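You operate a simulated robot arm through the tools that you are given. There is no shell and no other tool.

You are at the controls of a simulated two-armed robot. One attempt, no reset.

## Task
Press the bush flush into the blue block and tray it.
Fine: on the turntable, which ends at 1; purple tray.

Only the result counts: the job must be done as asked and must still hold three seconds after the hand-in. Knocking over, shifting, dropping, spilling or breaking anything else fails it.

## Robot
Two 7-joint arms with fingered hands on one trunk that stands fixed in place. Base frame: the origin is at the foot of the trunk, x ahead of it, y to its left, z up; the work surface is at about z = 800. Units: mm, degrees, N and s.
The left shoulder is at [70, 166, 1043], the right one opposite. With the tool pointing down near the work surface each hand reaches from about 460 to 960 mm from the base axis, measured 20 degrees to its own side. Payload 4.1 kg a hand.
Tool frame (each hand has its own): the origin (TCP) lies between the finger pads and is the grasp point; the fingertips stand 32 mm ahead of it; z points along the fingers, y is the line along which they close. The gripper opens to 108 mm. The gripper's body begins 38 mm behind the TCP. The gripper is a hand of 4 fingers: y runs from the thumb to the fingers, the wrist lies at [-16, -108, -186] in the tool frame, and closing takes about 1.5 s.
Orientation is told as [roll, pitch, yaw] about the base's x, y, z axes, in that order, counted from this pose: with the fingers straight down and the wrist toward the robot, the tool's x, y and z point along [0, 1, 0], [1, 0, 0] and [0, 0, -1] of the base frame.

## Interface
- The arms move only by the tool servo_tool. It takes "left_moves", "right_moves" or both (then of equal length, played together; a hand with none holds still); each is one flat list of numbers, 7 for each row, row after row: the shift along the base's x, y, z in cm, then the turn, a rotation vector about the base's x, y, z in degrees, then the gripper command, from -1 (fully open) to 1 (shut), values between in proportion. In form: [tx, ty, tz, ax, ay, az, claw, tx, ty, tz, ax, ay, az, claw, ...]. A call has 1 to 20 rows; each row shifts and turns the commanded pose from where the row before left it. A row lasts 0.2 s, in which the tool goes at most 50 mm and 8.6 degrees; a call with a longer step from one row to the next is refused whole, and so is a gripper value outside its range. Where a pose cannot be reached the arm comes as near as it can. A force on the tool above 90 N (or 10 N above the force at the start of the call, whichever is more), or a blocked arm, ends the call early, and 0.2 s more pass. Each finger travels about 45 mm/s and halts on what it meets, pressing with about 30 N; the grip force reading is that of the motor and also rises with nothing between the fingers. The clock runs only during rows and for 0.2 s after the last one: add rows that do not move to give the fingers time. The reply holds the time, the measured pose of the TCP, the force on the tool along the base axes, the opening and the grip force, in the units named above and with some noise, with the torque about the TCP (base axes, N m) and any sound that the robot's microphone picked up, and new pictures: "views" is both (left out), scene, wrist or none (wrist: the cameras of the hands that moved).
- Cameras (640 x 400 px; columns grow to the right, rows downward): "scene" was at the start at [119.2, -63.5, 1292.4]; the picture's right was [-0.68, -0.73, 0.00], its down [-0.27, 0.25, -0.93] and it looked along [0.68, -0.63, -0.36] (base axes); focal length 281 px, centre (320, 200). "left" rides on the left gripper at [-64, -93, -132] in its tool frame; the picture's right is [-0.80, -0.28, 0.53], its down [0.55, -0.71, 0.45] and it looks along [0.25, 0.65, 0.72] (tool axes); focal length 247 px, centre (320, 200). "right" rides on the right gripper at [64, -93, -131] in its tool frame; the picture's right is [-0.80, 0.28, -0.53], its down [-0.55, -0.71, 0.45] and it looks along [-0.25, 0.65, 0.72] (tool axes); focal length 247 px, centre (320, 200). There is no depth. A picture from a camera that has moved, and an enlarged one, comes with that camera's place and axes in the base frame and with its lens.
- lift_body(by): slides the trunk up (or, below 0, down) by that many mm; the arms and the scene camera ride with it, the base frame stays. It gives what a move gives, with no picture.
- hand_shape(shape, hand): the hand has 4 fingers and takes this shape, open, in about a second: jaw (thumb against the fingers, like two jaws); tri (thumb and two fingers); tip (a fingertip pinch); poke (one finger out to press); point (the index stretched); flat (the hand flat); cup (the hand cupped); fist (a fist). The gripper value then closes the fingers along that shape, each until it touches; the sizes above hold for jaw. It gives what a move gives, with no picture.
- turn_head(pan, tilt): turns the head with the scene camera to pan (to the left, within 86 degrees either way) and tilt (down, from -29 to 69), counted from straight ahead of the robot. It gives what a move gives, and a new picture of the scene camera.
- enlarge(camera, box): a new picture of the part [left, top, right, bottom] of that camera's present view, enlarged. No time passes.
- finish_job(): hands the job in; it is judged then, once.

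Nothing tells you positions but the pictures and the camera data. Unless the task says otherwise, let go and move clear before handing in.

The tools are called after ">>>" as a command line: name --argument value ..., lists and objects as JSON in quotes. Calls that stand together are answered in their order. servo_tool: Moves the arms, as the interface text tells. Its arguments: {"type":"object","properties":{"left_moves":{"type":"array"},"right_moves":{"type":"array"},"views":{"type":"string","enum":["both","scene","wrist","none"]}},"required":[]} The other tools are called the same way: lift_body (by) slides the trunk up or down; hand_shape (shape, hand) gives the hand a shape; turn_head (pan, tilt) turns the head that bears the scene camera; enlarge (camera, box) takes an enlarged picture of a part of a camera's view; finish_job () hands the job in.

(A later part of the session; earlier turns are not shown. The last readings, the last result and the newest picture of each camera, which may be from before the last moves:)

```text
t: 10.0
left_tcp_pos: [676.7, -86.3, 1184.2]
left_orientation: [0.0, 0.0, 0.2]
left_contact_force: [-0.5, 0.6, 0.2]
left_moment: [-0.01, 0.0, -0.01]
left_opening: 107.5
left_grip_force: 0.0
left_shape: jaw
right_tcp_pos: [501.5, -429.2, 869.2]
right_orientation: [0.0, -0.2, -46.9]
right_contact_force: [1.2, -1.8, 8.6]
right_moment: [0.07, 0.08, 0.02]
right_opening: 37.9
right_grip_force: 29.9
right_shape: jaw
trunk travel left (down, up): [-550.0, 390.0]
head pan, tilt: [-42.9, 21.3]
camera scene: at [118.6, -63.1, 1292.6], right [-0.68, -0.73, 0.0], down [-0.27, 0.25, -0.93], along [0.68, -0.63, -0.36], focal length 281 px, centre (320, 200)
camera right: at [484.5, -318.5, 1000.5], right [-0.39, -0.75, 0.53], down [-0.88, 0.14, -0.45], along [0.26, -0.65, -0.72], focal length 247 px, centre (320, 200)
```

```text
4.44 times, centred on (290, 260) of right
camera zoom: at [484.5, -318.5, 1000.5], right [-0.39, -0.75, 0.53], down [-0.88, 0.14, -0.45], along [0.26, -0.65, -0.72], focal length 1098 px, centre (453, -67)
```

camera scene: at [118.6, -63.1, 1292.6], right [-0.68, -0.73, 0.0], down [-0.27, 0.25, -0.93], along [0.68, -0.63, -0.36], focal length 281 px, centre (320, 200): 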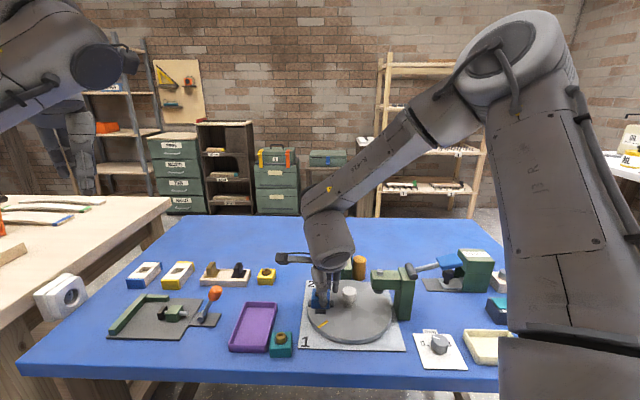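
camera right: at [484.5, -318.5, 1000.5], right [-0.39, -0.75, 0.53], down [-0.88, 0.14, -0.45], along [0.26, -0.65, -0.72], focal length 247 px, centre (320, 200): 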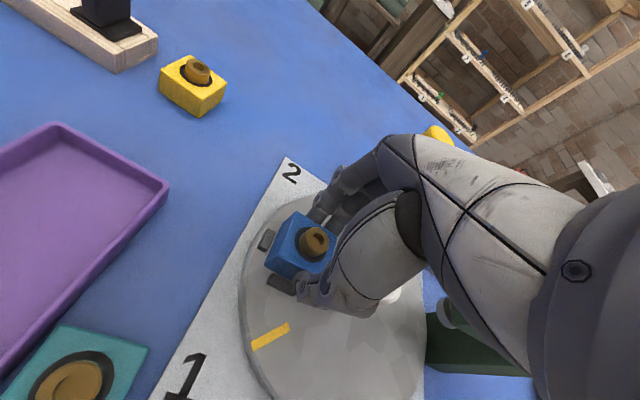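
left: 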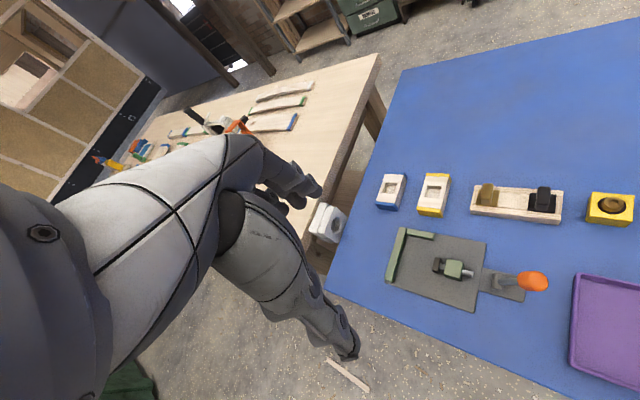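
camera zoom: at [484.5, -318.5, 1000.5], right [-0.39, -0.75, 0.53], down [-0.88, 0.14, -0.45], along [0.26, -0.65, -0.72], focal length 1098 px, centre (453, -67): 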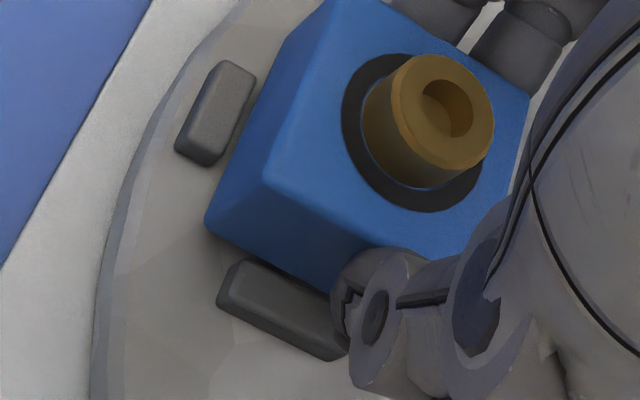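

The contact force and moment both point to the stub on the thumb side, around (486, -411). I'll back off 2 mm, shift about 1 mm away from that stub, and try again.

>>> servo_tool --right_moves '[0, 0, 0.2, 0, 0, 0, 0.5, 0.07, -0.07, 0, 0, 0, 0, 0.5, 0, 0, -0.3, 0, 0, 0, 0.5, 0, 0, -0.2, 0, 0, 0, 0.5, 0, 0, 0, 0, 0, 0, 0.5]' --views "both"

>>> enlarge --camera "scene" --box '[310, 285, 350, 315]'

>>> enlarge --camera "right" --box '[255, 215, 325, 305]'

```text
t: 11.2
left_tcp_pos: [675.7, -86.4, 1184.7]
left_orientation: [-0.1, 0.0, 0.1]
left_contact_force: [-0.6, -0.9, 0.6]
left_moment: [0.03, 0.01, -0.01]
left_opening: 107.6
left_grip_force: 0.0
left_shape: jaw
right_tcp_pos: [501.7, -431.3, 865.5]
right_orientation: [-0.1, 0.0, -47.0]
right_contact_force: [0.1, 0.4, -0.2]
right_moment: [0.01, -0.02, -0.01]
right_opening: 37.5
right_grip_force: 29.9
right_shape: jaw
trunk travel left (down, up): [-550.0, 390.0]
head pan, tilt: [-42.9, 21.3]
camera scene: at [119.2, -63.5, 1292.4], right [-0.68, -0.73, 0.0], down [-0.27, 0.25, -0.93], along [0.68, -0.63, -0.36], focal length 281 px, centre (320, 200)
camera right: at [485.3, -319.4, 996.7], right [-0.39, -0.75, 0.53], down [-0.88, 0.14, -0.45], along [0.26, -0.64, -0.72], focal length 247 px, centre (320, 200)
```

scene: 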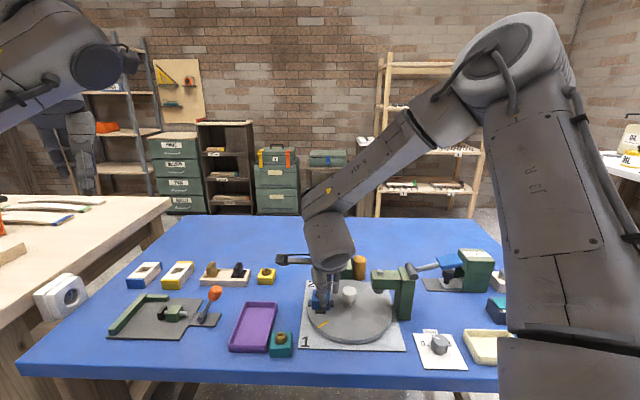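
right: 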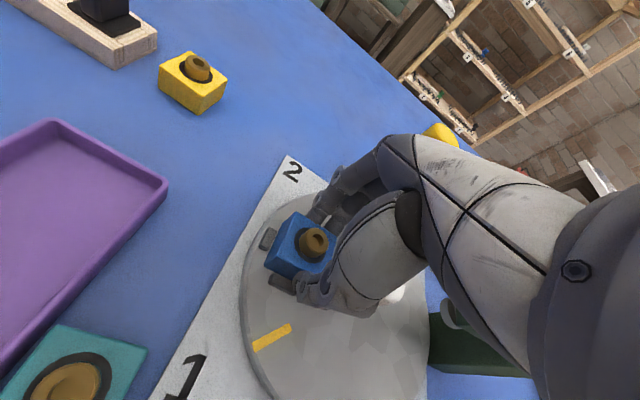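

```text
13.33 times, centred on (330, 300) of scene
camera zoom: at [119.2, -63.5, 1292.4], right [-0.68, -0.73, 0.0], down [-0.27, 0.25, -0.93], along [0.68, -0.63, -0.36], focal length 3748 px, centre (187, -1133)
```

zoom: 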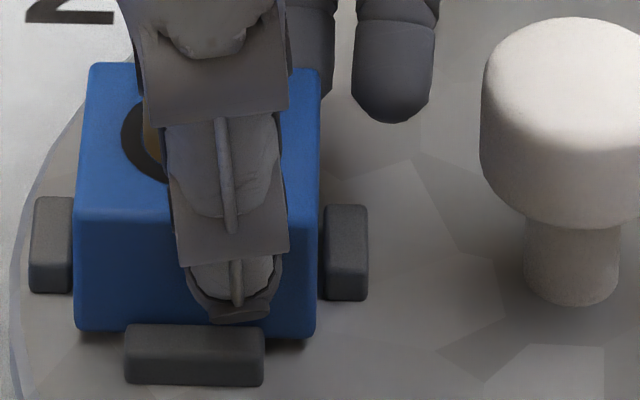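

```text
4.44 times, centred on (290, 260) of right
camera zoom: at [485.3, -319.4, 996.7], right [-0.39, -0.75, 0.53], down [-0.88, 0.14, -0.45], along [0.26, -0.64, -0.72], focal length 1098 px, centre (453, -67)
```

zoom: 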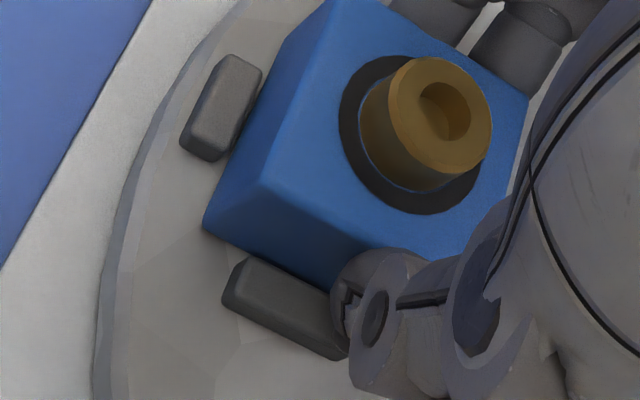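

The block has slipped between the stubs with no contact force. I'll lower it the last few millimetres onto the disc.

>>> servo_tool --right_moves '[0, 0, -0.15, 0, 0, 0, 0.5, 0, 0, -0.1, 0, 0, 0, 0.5, 0, 0, -0.1, 0, 0, 0, 0.5, 0, 0, 0, 0, 0, 0, 0.5]' --views "wrist"

>>> enlarge --camera "scene" --box '[310, 285, 350, 315]'

```text
t: 12.2
left_tcp_pos: [675.6, -86.5, 1184.8]
left_orientation: [0.0, 0.0, 0.0]
left_contact_force: [-0.6, -0.6, 0.1]
left_moment: [0.01, 0.0, 0.03]
left_opening: 107.4
left_grip_force: 0.0
left_shape: jaw
right_tcp_pos: [500.9, -429.8, 863.3]
right_orientation: [-0.1, -0.1, -46.9]
right_contact_force: [0.0, -0.7, 7.4]
right_moment: [-0.21, -0.12, 0.0]
right_opening: 37.8
right_grip_force: 30.5
right_shape: jaw
trunk travel left (down, up): [-550.0, 390.0]
head pan, tilt: [-42.9, 21.3]
camera right: at [484.8, -318.7, 994.3], right [-0.39, -0.75, 0.53], down [-0.88, 0.14, -0.45], along [0.26, -0.65, -0.72], focal length 247 px, centre (320, 200)
```

right: 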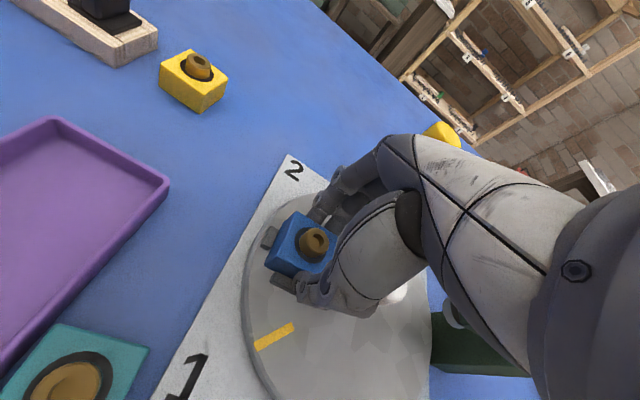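

```text
13.33 times, centred on (330, 300) of scene
camera zoom: at [118.2, -62.9, 1292.6], right [-0.68, -0.73, 0.0], down [-0.27, 0.25, -0.93], along [0.68, -0.63, -0.36], focal length 3748 px, centre (187, -1133)
```

zoom: 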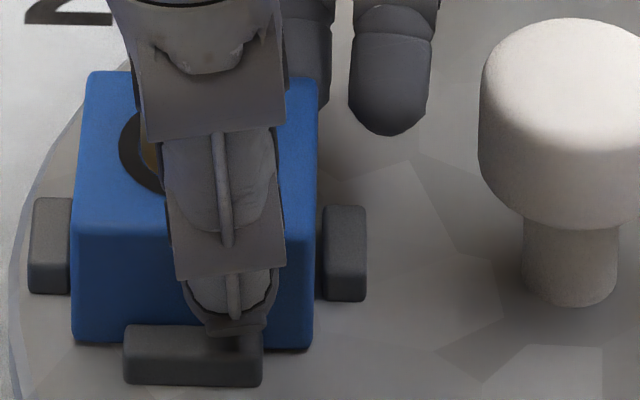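

The block bottom is now at disc level, about z 818. I'll open the fingers gently and check that it's seated.

>>> servo_tool --right_moves '[0, 0, 0, 0, 0, 0, 0.3, 0, 0, 0, 0, 0, 0, 0.1, 0, 0, 0, 0, 0, 0, -0.1, 0, 0, 0, 0, 0, 0, -0.2, 0, 0, 0, 0, 0, 0, -0.2]' --views "wrist"

>>> enlarge --camera "scene" --box '[310, 285, 350, 315]'

>>> enlarge --camera "right" --box '[255, 215, 345, 305]'

```text
t: 13.4
left_tcp_pos: [676.7, -85.6, 1184.4]
left_orientation: [0.1, 0.0, 0.2]
left_contact_force: [-0.5, 0.4, 0.2]
left_moment: [0.01, 0.02, 0.01]
left_opening: 107.6
left_grip_force: 0.0
left_shape: jaw
right_tcp_pos: [501.3, -430.0, 861.0]
right_orientation: [-0.1, 0.1, -47.0]
right_contact_force: [-0.3, -0.4, -0.4]
right_moment: [-0.02, 0.0, 0.05]
right_opening: 64.3
right_grip_force: 0.1
right_shape: jaw
trunk travel left (down, up): [-550.0, 390.0]
head pan, tilt: [-42.9, 21.3]
camera right: at [485.3, -319.0, 993.4], right [-0.39, -0.75, 0.53], down [-0.88, 0.14, -0.45], along [0.26, -0.64, -0.72], focal length 247 px, centre (320, 200)
```

right: 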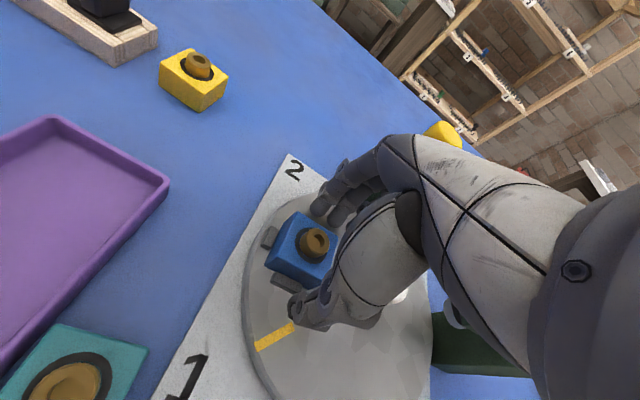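

```text
13.33 times, centred on (330, 300) of scene
camera zoom: at [119.1, -63.4, 1292.4], right [-0.68, -0.73, 0.0], down [-0.27, 0.25, -0.93], along [0.68, -0.63, -0.36], focal length 3748 px, centre (187, -1133)
```

zoom: 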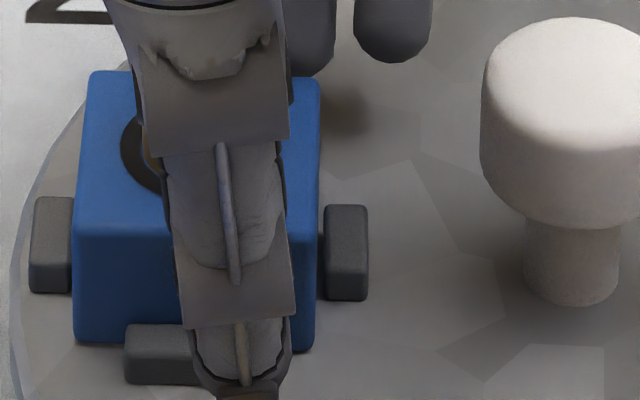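

```text
4.44 times, centred on (300, 260) of right
camera zoom: at [485.3, -319.0, 993.4], right [-0.39, -0.75, 0.53], down [-0.88, 0.14, -0.45], along [0.26, -0.64, -0.72], focal length 1098 px, centre (409, -67)
```

zoom: 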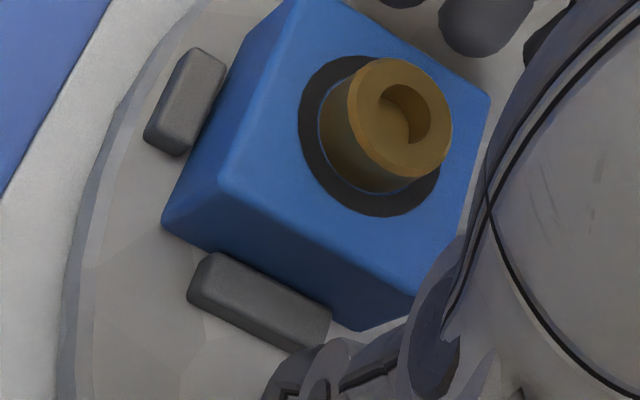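

The block is seated between all four stubs. I'll raise the hand clear and try a slimmer hand shape for turning the knob, so no finger can reach the press.

>>> servo_tool --right_moves '[0, 0, 2.0, 0, 0, 0, -0.2, 0, 0, 4.0, 0, 0, 0, -0.2, 0, 0, 4.0, 0, 0, 0, -0.2, -1.0, -1.0, 2.0, 0, 0, 0, -0.2, -1.0, -1.0, 2.0, 0, 0, 0, -0.2, 0, 0, 0, 0, 0, 0, -0.2]' --views "both"

>>> hand_shape --hand "right" --shape "tri"

>>> enlarge --camera "scene" --box '[250, 160, 450, 340]'

>>> enlarge --camera "right" --box '[200, 100, 520, 400]'

```text
t: 14.8
left_tcp_pos: [677.1, -85.1, 1182.7]
left_orientation: [-0.1, 0.2, 0.1]
left_contact_force: [1.3, 0.5, 0.8]
left_moment: [-0.02, -0.01, -0.03]
left_opening: 107.5
left_grip_force: 0.1
left_shape: jaw
right_tcp_pos: [482.7, -448.1, 1002.7]
right_orientation: [-0.1, 0.0, -46.8]
right_contact_force: [0.4, -0.7, -0.2]
right_moment: [-0.03, -0.02, -0.02]
right_opening: 64.4
right_grip_force: 0.2
right_shape: jaw
trunk travel left (down, up): [-550.0, 390.0]
head pan, tilt: [-42.9, 21.3]
camera scene: at [119.9, -63.1, 1292.4], right [-0.68, -0.73, 0.0], down [-0.27, 0.25, -0.93], along [0.68, -0.63, -0.36], focal length 281 px, centre (320, 200)
camera right: at [466.2, -338.2, 1133.8], right [-0.39, -0.75, 0.53], down [-0.88, 0.14, -0.45], along [0.26, -0.64, -0.72], focal length 247 px, centre (320, 200)
```

scene: 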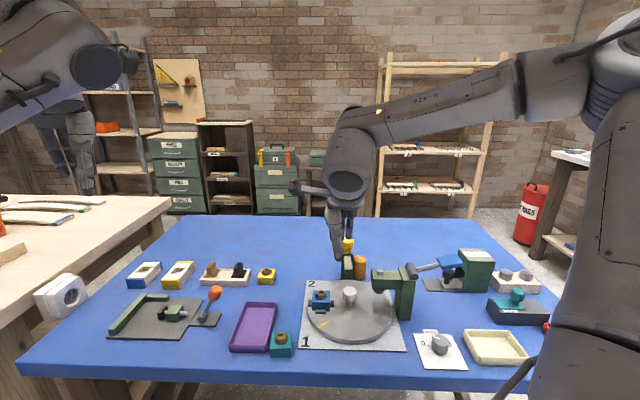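
right: 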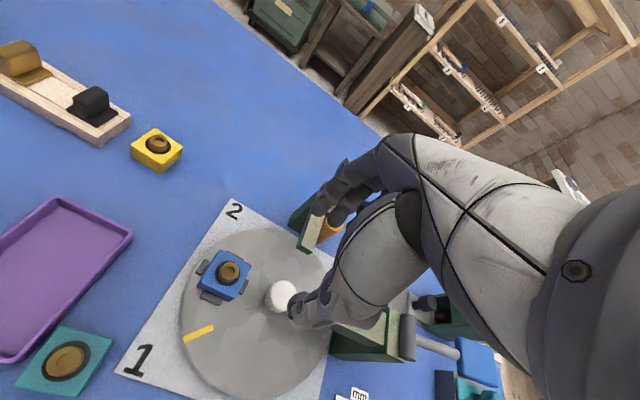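

```text
t: 15.7
left_tcp_pos: [676.7, -85.8, 1183.3]
left_orientation: [-0.1, -0.1, 0.2]
left_contact_force: [0.4, 0.0, 0.0]
left_moment: [0.02, -0.01, -0.02]
left_opening: 107.5
left_grip_force: 0.2
left_shape: jaw
right_tcp_pos: [482.3, -448.8, 1002.4]
right_orientation: [-0.1, 0.0, -46.9]
right_contact_force: [0.2, 0.2, -0.5]
right_moment: [-0.02, 0.0, -0.02]
right_opening: 107.7
right_grip_force: 0.1
right_shape: tri
trunk travel left (down, up): [-550.0, 390.0]
head pan, tilt: [-42.9, 21.3]
```

```text
2.22 times, centred on (350, 250) of scene
camera zoom: at [119.2, -63.4, 1292.4], right [-0.68, -0.73, 0.0], down [-0.27, 0.25, -0.93], along [0.68, -0.63, -0.36], focal length 625 px, centre (253, 89)
```

zoom: 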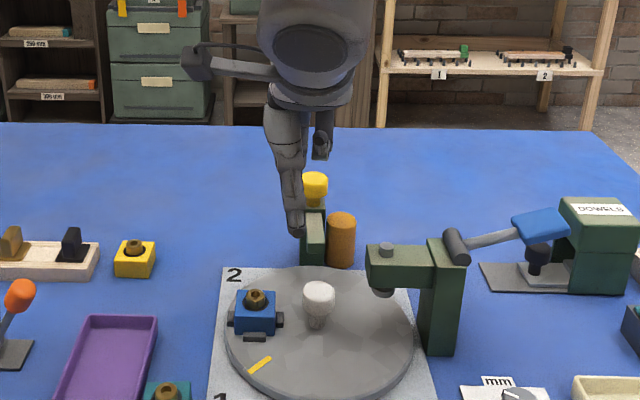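

```text
1.33 times, centred on (360, 250) of right
camera zoom: at [465.7, -338.4, 1133.9], right [-0.39, -0.75, 0.53], down [-0.88, 0.14, -0.45], along [0.26, -0.64, -0.72], focal length 329 px, centre (267, 133)
```

zoom: 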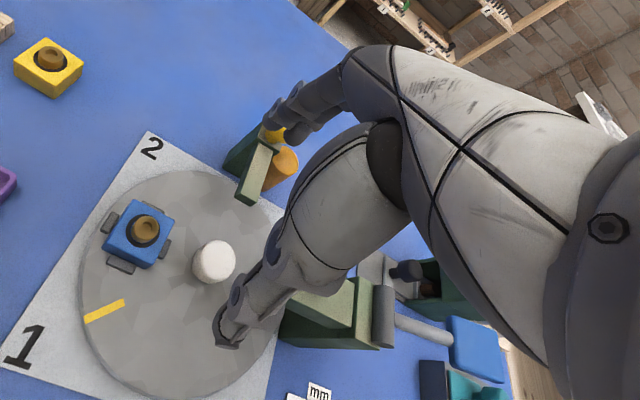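

The block sits squarely in the nest. Before turning, I'll check whether the bush clears the dispenser arm and the ram.

>>> enlarge --camera "scene" --box '[300, 280, 360, 320]'

>>> enlarge --camera "scene" --box '[330, 230, 390, 290]'

>>> enlarge --camera "right" --box '[180, 190, 340, 330]'

>>> enlarge --camera "scene" --box '[365, 250, 425, 325]'

```text
10.00 times, centred on (330, 300) of scene
camera zoom: at [119.2, -63.4, 1292.4], right [-0.68, -0.73, 0.0], down [-0.27, 0.25, -0.93], along [0.68, -0.63, -0.36], focal length 2811 px, centre (220, -800)
```

zoom: 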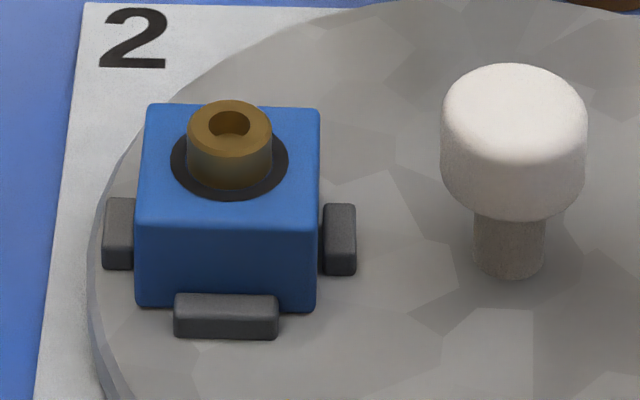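

```text
6.67 times, centred on (360, 260) of scene
camera zoom: at [119.2, -63.4, 1292.4], right [-0.68, -0.73, 0.0], down [-0.27, 0.25, -0.93], along [0.68, -0.63, -0.36], focal length 1874 px, centre (53, -200)
```

zoom: 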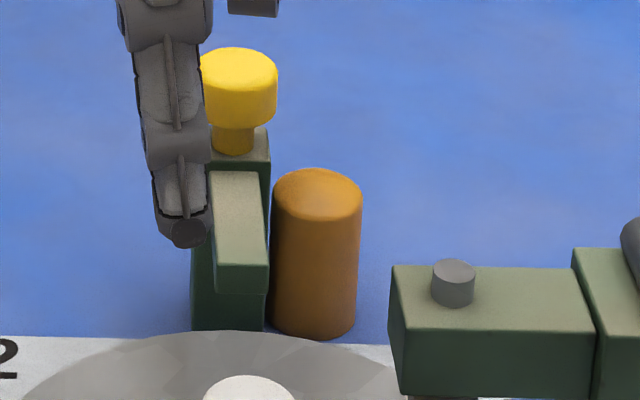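

```text
2.86 times, centred on (260, 260) of right
camera zoom: at [465.7, -338.4, 1133.9], right [-0.39, -0.75, 0.53], down [-0.88, 0.14, -0.45], along [0.26, -0.64, -0.72], focal length 706 px, centre (491, 29)
```

zoom: 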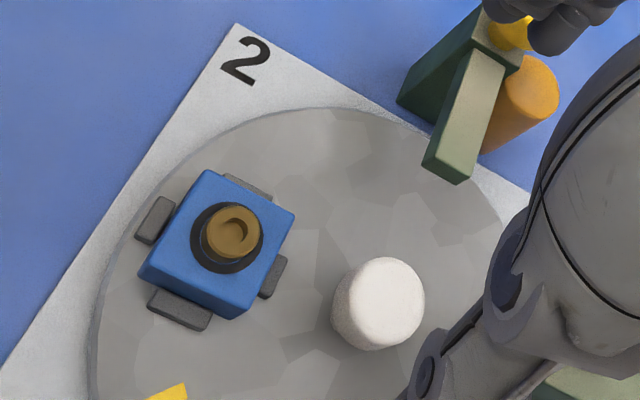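

```text
5.33 times, centred on (395, 288) of scene
camera zoom: at [119.2, -63.4, 1292.4], right [-0.68, -0.73, 0.0], down [-0.27, 0.25, -0.93], along [0.68, -0.63, -0.36], focal length 1499 px, centre (-80, -267)
```

zoom: 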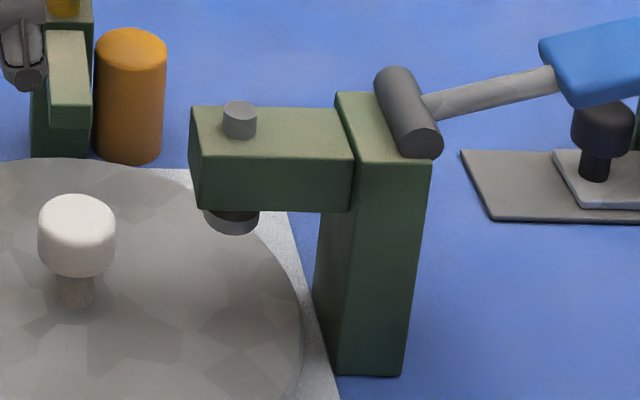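

The bush stands about 9.6 mm proud, with its top near z 853. The ram face is near z 867 and about 23 mm wide against the 19 mm bush, and the dispenser arm clears it by about 12 mm. I'll bring the hand over the turntable knob at about (461, -472.5) and look before gripping.

>>> servo_tool --right_moves '[-0.4, -0.5, -1.0, 0, 0, 8.4, -0.4, -0.4, -0.5, -1.0, 0, 0, 8.4, -0.2, -0.4, -0.5, -1.5, 0, 0, 8.4, 0.0, -0.5, -0.45, -1.5, 0, 0, 8.4, 0.0, -0.45, -0.45, -2.0, 0, 0, 8.3, 0.0, 0, 0, 0, 0, 0, 0, 0.0, 0, 0, 0, 0, 0, 0, 0.0]' --views "both"

>>> enlarge --camera "scene" --box '[290, 220, 430, 340]'

>>> enlarge --camera "right" --box '[200, 140, 440, 380]'

```text
t: 17.3
left_tcp_pos: [676.7, -85.7, 1184.7]
left_orientation: [0.0, -0.1, 0.1]
left_contact_force: [0.4, 0.2, 1.2]
left_moment: [0.01, 0.01, -0.02]
left_opening: 107.6
left_grip_force: 0.1
left_shape: jaw
right_tcp_pos: [459.8, -473.2, 931.5]
right_orientation: [-0.1, 0.0, -5.0]
right_contact_force: [0.6, -0.7, 0.0]
right_moment: [-0.01, 0.02, 0.0]
right_opening: 54.0
right_grip_force: 0.1
right_shape: tri
trunk travel left (down, up): [-550.0, 390.0]
head pan, tilt: [-42.9, 21.3]
camera scene: at [119.2, -63.9, 1292.4], right [-0.68, -0.73, 0.0], down [-0.27, 0.25, -0.93], along [0.68, -0.63, -0.36], focal length 281 px, centre (320, 200)
camera right: at [373.7, -403.3, 1063.3], right [0.21, -0.82, 0.53], down [-0.75, -0.49, -0.45], along [0.63, -0.31, -0.72], focal length 247 px, centre (320, 200)
```

scene: 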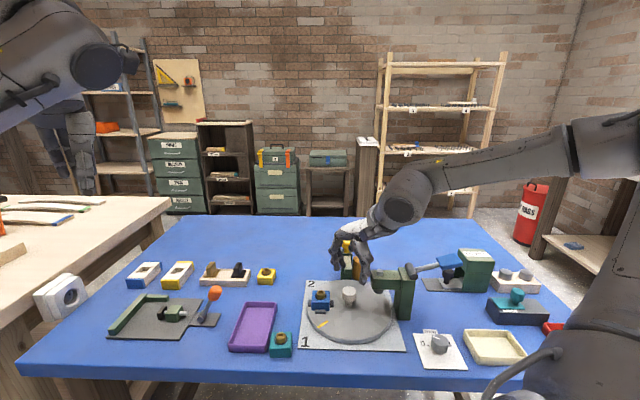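
right: 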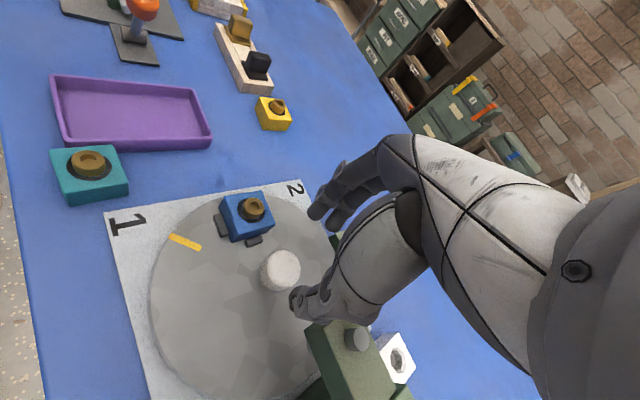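

```text
3.33 times, centred on (360, 280) of scene
camera zoom: at [119.2, -63.9, 1292.4], right [-0.68, -0.73, 0.0], down [-0.27, 0.25, -0.93], along [0.68, -0.63, -0.36], focal length 937 px, centre (187, -67)
```

zoom: 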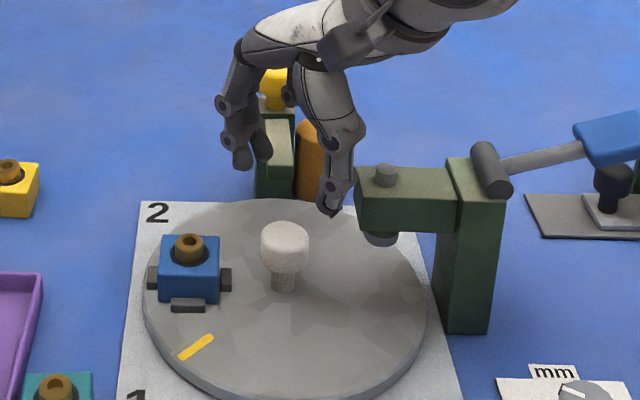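

```text
1.67 times, centred on (320, 260) of right
camera zoom: at [373.7, -403.3, 1063.3], right [0.21, -0.82, 0.53], down [-0.75, -0.49, -0.45], along [0.63, -0.31, -0.72], focal length 412 px, centre (320, 100)
```

zoom: 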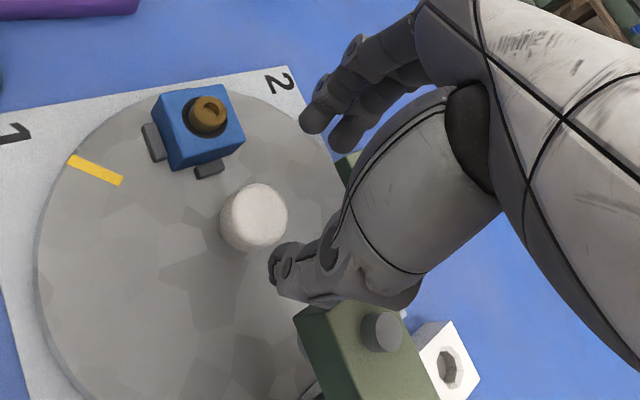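

I'm centred over the knob with thumb and fingers either side. I'll lower to grip height.

>>> servo_tool --right_moves '[0.05, 0.05, -2.5, 0, 0, 0, 0.0, 0, 0, -2.5, 0, 0, 0, 0.0, 0, 0, -1.2, 0, 0, 0, 0.0, 0, 0, 0, 0, 0, 0, 0.0]' --views "both"

>>> enlarge --camera "scene" --box '[290, 240, 430, 340]'

>>> enlarge --camera "right" --box '[220, 160, 400, 340]'

```text
t: 18.3
left_tcp_pos: [676.8, -85.7, 1182.8]
left_orientation: [0.0, 0.0, 0.1]
left_contact_force: [0.4, -0.2, -0.1]
left_moment: [-0.02, 0.02, 0.01]
left_opening: 108.0
left_grip_force: 0.0
left_shape: jaw
right_tcp_pos: [460.6, -473.6, 869.3]
right_orientation: [-0.1, 0.0, -4.9]
right_contact_force: [0.4, 0.1, -0.9]
right_moment: [-0.01, 0.01, 0.0]
right_opening: 54.5
right_grip_force: 0.1
right_shape: tri
trunk travel left (down, up): [-550.0, 390.0]
head pan, tilt: [-42.9, 21.3]
camera scene: at [119.1, -63.5, 1292.4], right [-0.68, -0.73, 0.0], down [-0.27, 0.25, -0.93], along [0.68, -0.63, -0.36], focal length 281 px, centre (320, 200)
camera right: at [374.0, -401.2, 1000.9], right [0.21, -0.82, 0.53], down [-0.75, -0.49, -0.45], along [0.62, -0.31, -0.72], focal length 247 px, centre (320, 200)
```

scene: 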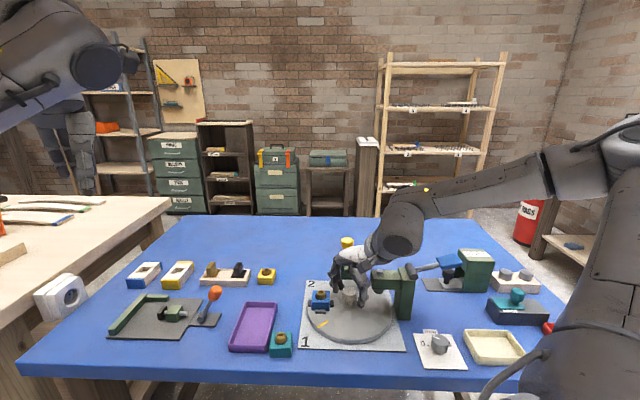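
right: 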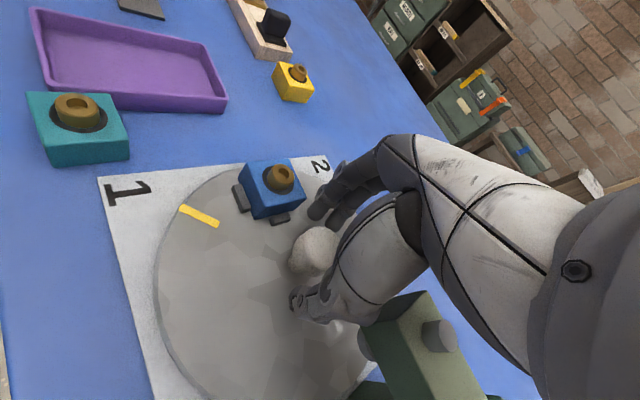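

```text
4.00 times, centred on (360, 290) of scene
camera zoom: at [119.1, -63.5, 1292.4], right [-0.68, -0.73, 0.0], down [-0.27, 0.25, -0.93], along [0.68, -0.63, -0.36], focal length 1124 px, centre (160, -160)
```

zoom: 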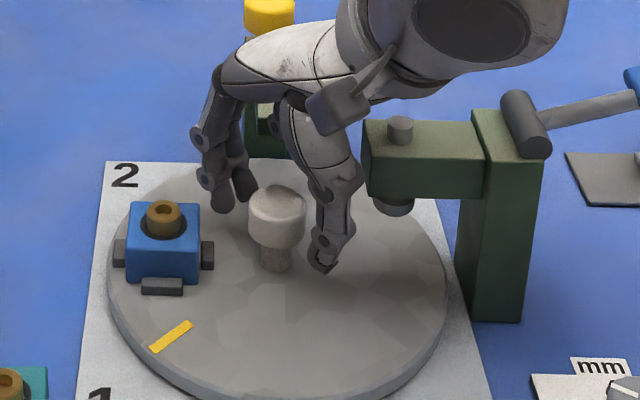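

```text
2.22 times, centred on (310, 250) of right
camera zoom: at [374.0, -401.2, 1000.9], right [0.21, -0.82, 0.53], down [-0.75, -0.49, -0.45], along [0.62, -0.31, -0.72], focal length 549 px, centre (342, 89)
```

zoom: 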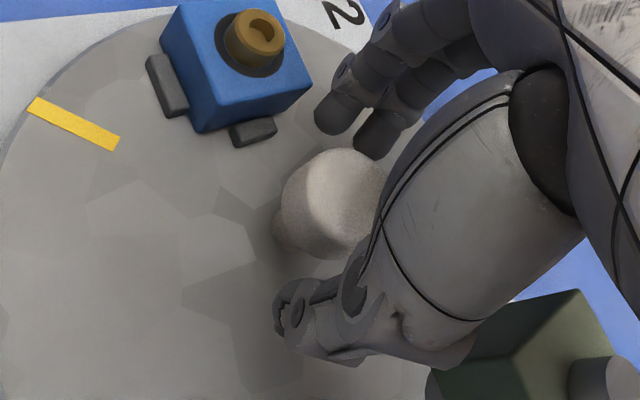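

The knob is between thumb and fingers. I'll close on it and try a first small clockwise turn.

>>> servo_tool --right_moves '[0, 0, 0, 0, 0, 0, 0.3, 0, 0, 0, 0, 0, 0, 0.6, 0, 0, 0, 0, 0, 0, 0.6, 0, 0, 0, 0, 0, 0, 0.6, 0, 0, 0, 0, 0, 0, 0.6, 0, 0, 0, 0, 0, -4, 0.6, 0, 0, 0, 0, 0, -6, 0.6, 0, 0, 0, 0, 0, 0, 0.6]' --views "both"

>>> enlarge --camera "scene" --box '[290, 240, 430, 340]'

>>> enlarge --camera "right" --box '[220, 160, 400, 340]'

```text
t: 20.1
left_tcp_pos: [675.7, -86.3, 1184.1]
left_orientation: [0.0, 0.0, 0.1]
left_contact_force: [-0.6, -0.6, 0.4]
left_moment: [0.04, -0.02, 0.03]
left_opening: 107.4
left_grip_force: 0.1
left_shape: jaw
right_tcp_pos: [461.0, -473.2, 868.6]
right_orientation: [0.1, 0.0, -15.0]
right_contact_force: [-2.5, 1.9, -3.2]
right_moment: [0.04, 0.07, 0.02]
right_opening: 23.9
right_grip_force: 30.2
right_shape: tri
trunk travel left (down, up): [-550.0, 390.0]
head pan, tilt: [-42.9, 21.3]
camera scene: at [119.2, -63.7, 1292.4], right [-0.68, -0.73, 0.0], down [-0.27, 0.25, -0.93], along [0.68, -0.63, -0.36], focal length 281 px, centre (320, 200)
camera right: at [387.8, -387.7, 1001.1], right [0.07, -0.84, 0.53], down [-0.82, -0.35, -0.45], along [0.56, -0.41, -0.72], focal length 247 px, centre (320, 200)
```

scene: 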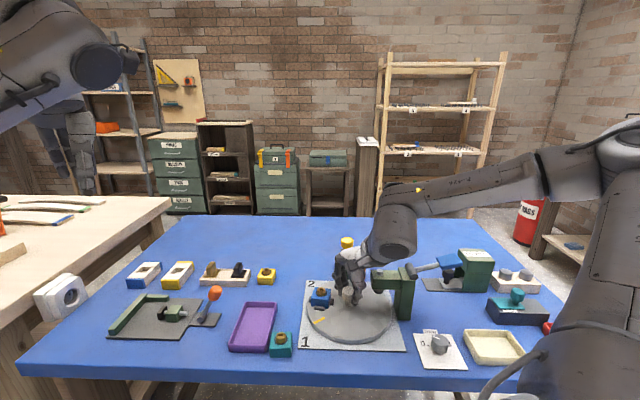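
right: 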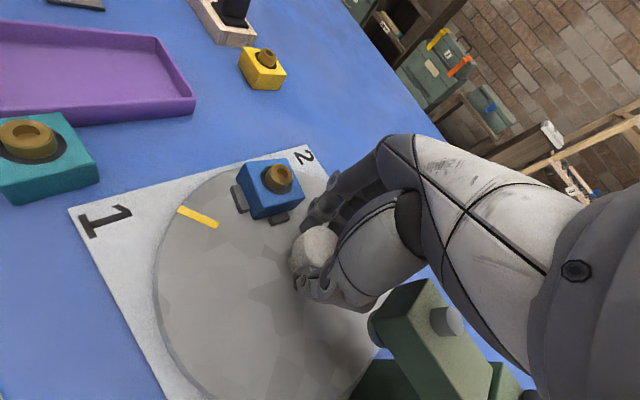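

```text
4.00 times, centred on (360, 290) of scene
camera zoom: at [119.2, -63.7, 1292.4], right [-0.68, -0.73, 0.0], down [-0.27, 0.25, -0.93], along [0.68, -0.63, -0.36], focal length 1124 px, centre (160, -160)
```

zoom: 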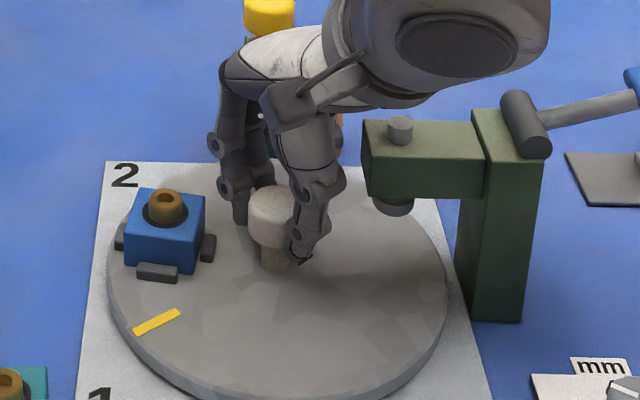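

```text
2.22 times, centred on (310, 250) of right
camera zoom: at [387.8, -387.7, 1001.1], right [0.07, -0.84, 0.53], down [-0.82, -0.35, -0.45], along [0.56, -0.41, -0.72], focal length 549 px, centre (342, 89)
```

zoom: 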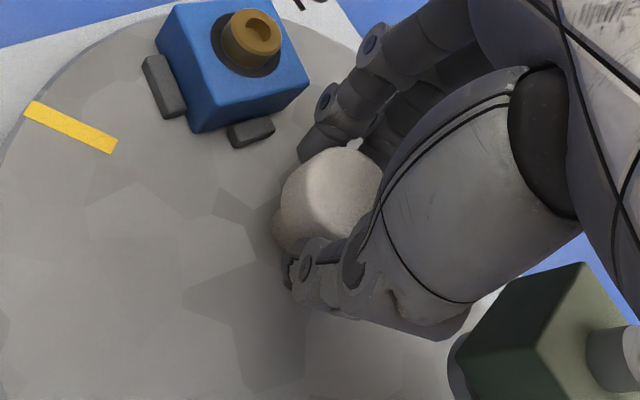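

The disc turns with the knob, and the mark has moved 10° with no slip. I'll continue clockwise and watch the clearance to the press.

>>> servo_tool --right_moves '[0, 0, 0, 0, 0, -7.5, 0.6, 0, 0, 0, 0, 0, -7.5, 0.6, 0, 0, 0, 0, 0, -7.5, 0.6, 0, 0, 0, 0, 0, -7.5, 0.6, 0, 0, 0, 0, 0, 0, 0.6]' --views "both"

>>> enlarge --camera "scene" --box '[290, 240, 430, 340]'

>>> enlarge --camera "right" --box '[220, 160, 440, 380]'

```text
t: 21.3
left_tcp_pos: [675.8, -85.2, 1184.2]
left_orientation: [0.0, 0.0, 0.1]
left_contact_force: [0.1, 0.0, 0.4]
left_moment: [-0.01, 0.02, -0.01]
left_opening: 107.4
left_grip_force: 0.1
left_shape: jaw
right_tcp_pos: [460.7, -472.2, 871.0]
right_orientation: [0.0, -0.2, -45.1]
right_contact_force: [-7.2, 6.7, 2.2]
right_moment: [-1.63, -0.82, 0.46]
right_opening: 21.1
right_grip_force: 30.1
right_shape: tri
trunk travel left (down, up): [-550.0, 390.0]
head pan, tilt: [-42.9, 21.3]
camera scene: at [117.8, -61.8, 1292.7], right [-0.68, -0.73, 0.0], down [-0.27, 0.25, -0.93], along [0.68, -0.63, -0.36], focal length 281 px, centre (320, 200)
camera right: at [439.9, -361.6, 1002.4], right [-0.37, -0.76, 0.53], down [-0.89, 0.11, -0.45], along [0.28, -0.64, -0.72], focal length 247 px, centre (320, 200)
```

scene: 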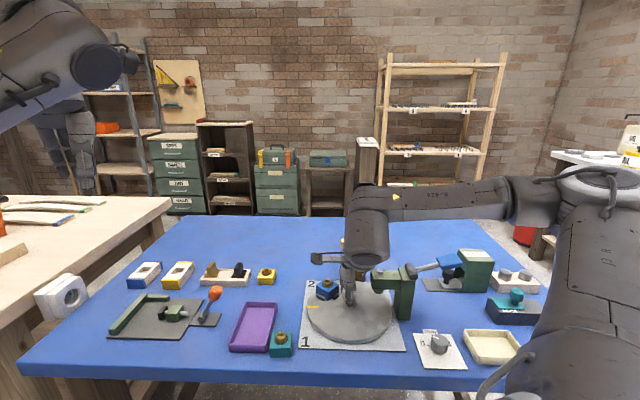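
right: 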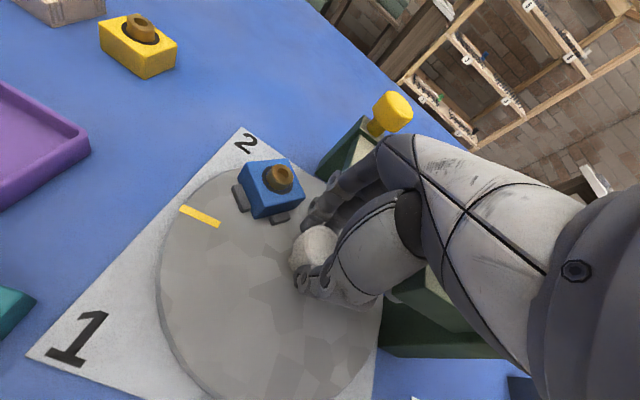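

```text
4.00 times, centred on (360, 290) of scene
camera zoom: at [117.8, -61.8, 1292.7], right [-0.68, -0.73, 0.0], down [-0.27, 0.25, -0.93], along [0.68, -0.63, -0.36], focal length 1124 px, centre (160, -160)
```

zoom: 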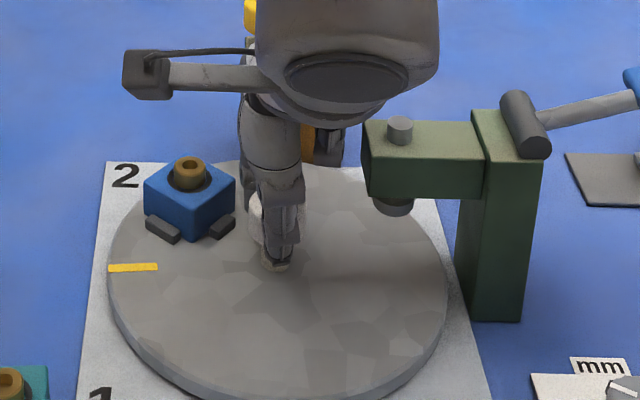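

```text
1.82 times, centred on (330, 270) of right
camera zoom: at [439.9, -361.6, 1002.4], right [-0.37, -0.76, 0.53], down [-0.89, 0.11, -0.45], along [0.28, -0.64, -0.72], focal length 449 px, centre (302, 73)
```

zoom: 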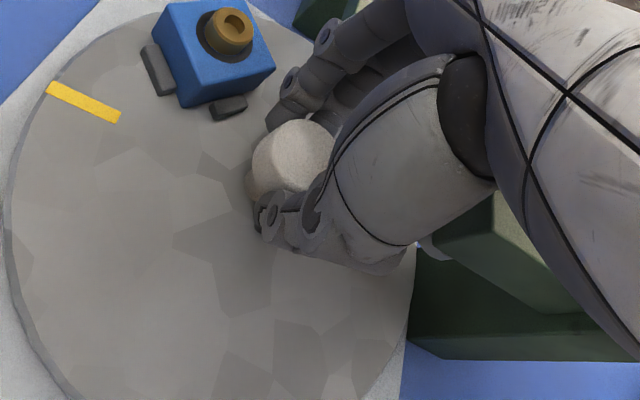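

The reaction moment has grown to about 1.6 N·m, so the knuckles may be touching the dispenser's yellow knob. I'll look before moving further.

>>> enlarge --camera "right" --box '[300, 80, 460, 240]'

>>> enlarge --camera "scene" --box '[325, 225, 405, 305]'

```text
2.50 times, centred on (380, 160) of right
camera zoom: at [439.9, -361.6, 1002.4], right [-0.37, -0.76, 0.53], down [-0.89, 0.11, -0.45], along [0.28, -0.64, -0.72], focal length 617 px, centre (170, 300)
```

zoom: 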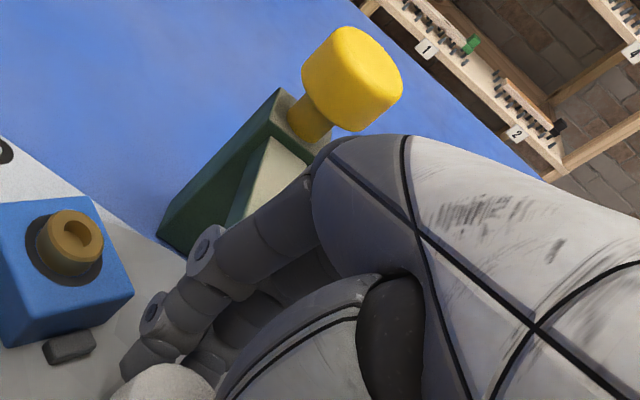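

```text
5.00 times, centred on (365, 265) of scene
camera zoom: at [117.8, -61.8, 1292.7], right [-0.68, -0.73, 0.0], down [-0.27, 0.25, -0.93], along [0.68, -0.63, -0.36], focal length 1406 px, centre (95, -125)
```

zoom: 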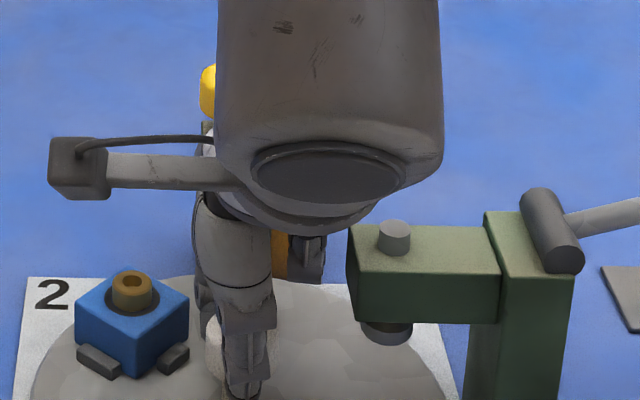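

The knuckles do sit right against the dispenser's knob. I'll turn back along the same path to relieve it, then regrip with the hand tilted so the knuckles lean away.

>>> servo_tool --right_moves '[0, 0, 0, 0, 0, 7.5, 0.6, 0, 0, 0, 0, 0, 7.5, 0.6, 0, 0, 0, 0, 0, 7.5, 0.6, 0, 0, 0, 0, 0, 7.5, 0.6, 0, 0, 0, 0, 0, 0, 0.6]' --views "both"

>>> enlarge --camera "right" --box '[220, 80, 440, 300]'

>>> enlarge --camera "scene" --box '[290, 225, 410, 345]'

```text
t: 22.5
left_tcp_pos: [675.8, -84.6, 1183.4]
left_orientation: [0.0, 0.0, 0.1]
left_contact_force: [-0.2, 0.0, 0.7]
left_moment: [0.01, 0.0, -0.04]
left_opening: 108.0
left_grip_force: 0.0
left_shape: jaw
right_tcp_pos: [460.0, -473.8, 870.3]
right_orientation: [0.0, -0.1, -14.9]
right_contact_force: [-5.8, 4.2, -1.1]
right_moment: [0.11, 0.16, -0.02]
right_opening: 22.5
right_grip_force: 30.3
right_shape: tri
trunk travel left (down, up): [-550.0, 390.0]
head pan, tilt: [-42.9, 21.3]
camera scene: at [118.6, -63.1, 1292.5], right [-0.68, -0.73, 0.0], down [-0.27, 0.25, -0.93], along [0.68, -0.63, -0.36], focal length 281 px, centre (320, 200)
camera right: at [387.3, -387.9, 1001.6], right [0.07, -0.84, 0.53], down [-0.82, -0.35, -0.45], along [0.56, -0.41, -0.72], focal length 247 px, centre (320, 200)
```

scene: 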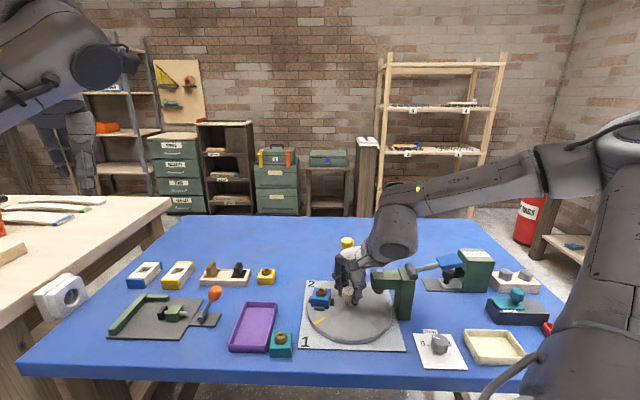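
right: 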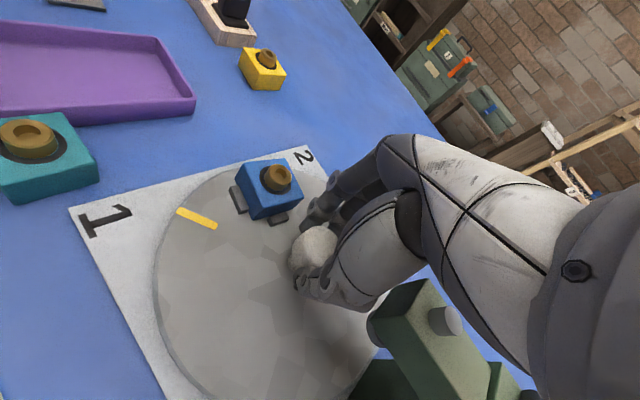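

```text
1.82 times, centred on (330, 190) of right
camera zoom: at [387.3, -387.9, 1001.6], right [0.07, -0.84, 0.53], down [-0.82, -0.35, -0.45], along [0.56, -0.41, -0.72], focal length 449 px, centre (302, 218)
```

zoom: 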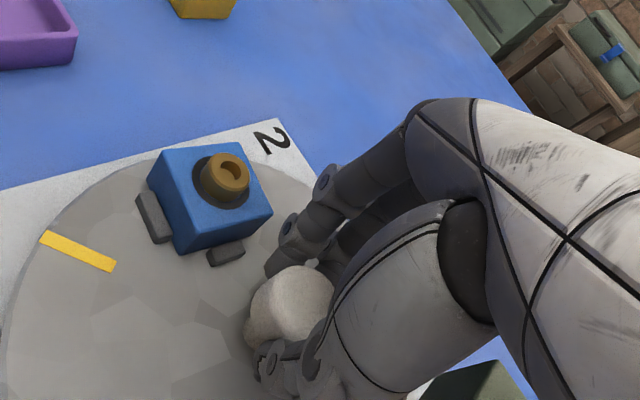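

```text
3.33 times, centred on (350, 285) of scene
camera zoom: at [118.6, -63.1, 1292.5], right [-0.68, -0.73, 0.0], down [-0.27, 0.25, -0.93], along [0.68, -0.63, -0.36], focal length 937 px, centre (220, -83)
```

zoom: 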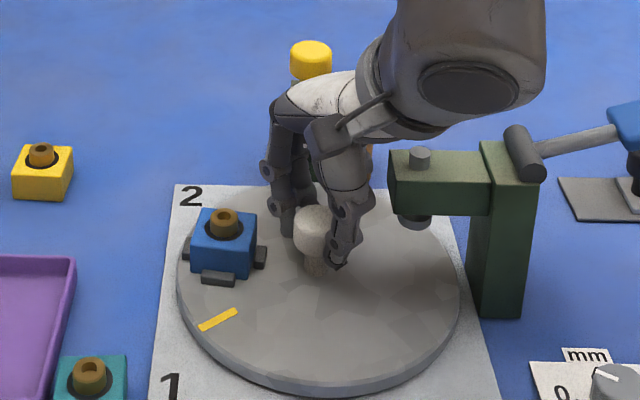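

The remaining side force sits at the knob itself, so the dispenser contact is gone. I'll release, rise, and tilt the hand 20° so the palm leans back towards the wrist.

>>> servo_tool --right_moves '[0, 0, 0, 0, 0, 0, 0.3, 0, 0, 0, 0, 0, 0, 0.0, 0, 0, 0, 0, 0, 0, -0.1, 0, 0, 0, 0, 0, 0, -0.1, 0, 0, 3.0, 0, 0, 0, -0.1, 0, 0, 4.0, 0, 0, 0, -0.1, 0, 0, 0, -1.8, -6.5, 0, -0.1, 0, 0, 0, -1.8, -6.5, 0, -0.1, 0, 0, 0, -1.6, -6.3, 0, -0.1, 0, 0, 0, 0, 0, 0, -0.1]' --views "both"

>>> enlarge --camera "scene" --box '[290, 205, 430, 345]'

>>> enlarge --camera "right" --box '[220, 120, 440, 340]'

```text
t: 24.7
left_tcp_pos: [676.8, -85.7, 1183.7]
left_orientation: [0.0, 0.2, 0.0]
left_contact_force: [0.1, 0.2, -0.1]
left_moment: [-0.02, 0.01, 0.0]
left_opening: 107.4
left_grip_force: 0.1
left_shape: jaw
right_tcp_pos: [460.8, -472.1, 939.5]
right_orientation: [-0.1, -20.1, -15.0]
right_contact_force: [0.5, -0.5, -0.3]
right_moment: [-0.03, 0.02, 0.01]
right_opening: 59.0
right_grip_force: 0.2
right_shape: tri
trunk travel left (down, up): [-550.0, 390.0]
head pan, tilt: [-42.9, 21.3]
camera scene: at [119.4, -63.2, 1292.4], right [-0.68, -0.73, 0.0], down [-0.27, 0.25, -0.93], along [0.68, -0.63, -0.36], focal length 281 px, centre (320, 200)
camera right: at [349.9, -377.4, 1031.7], right [-0.13, -0.79, 0.6], down [-0.64, -0.4, -0.66], along [0.76, -0.46, -0.45], focal length 247 px, centre (320, 200)
```

scene: 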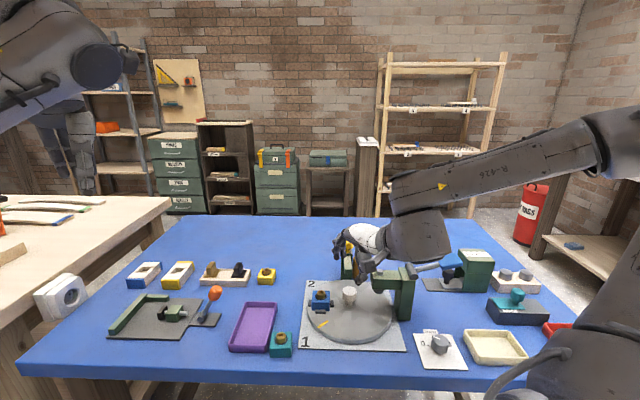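
right: 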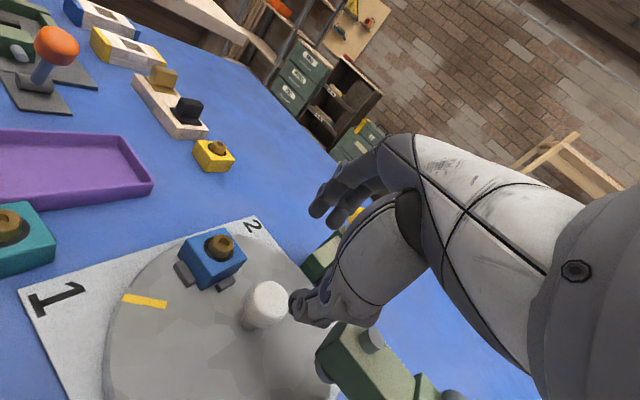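

```text
2.86 times, centred on (360, 275) of scene
camera zoom: at [119.4, -63.2, 1292.4], right [-0.68, -0.73, 0.0], down [-0.27, 0.25, -0.93], along [0.68, -0.63, -0.36], focal length 803 px, centre (206, -14)
```

zoom: 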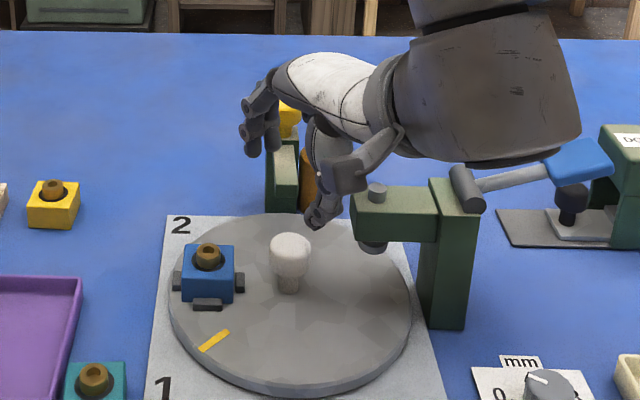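

```text
1.82 times, centred on (330, 230) of right
camera zoom: at [349.9, -377.4, 1031.7], right [-0.13, -0.79, 0.6], down [-0.64, -0.4, -0.66], along [0.76, -0.46, -0.45], focal length 449 px, centre (302, 146)
```

zoom: 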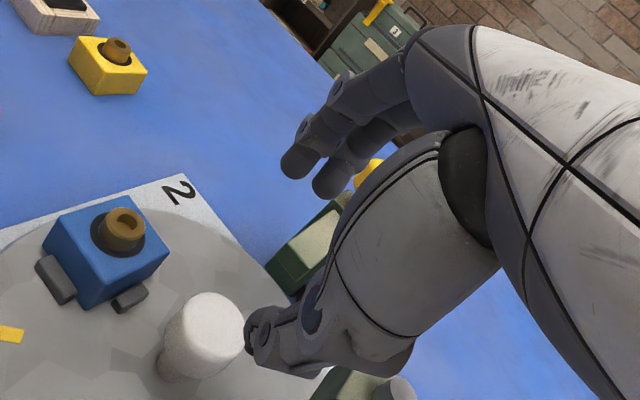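

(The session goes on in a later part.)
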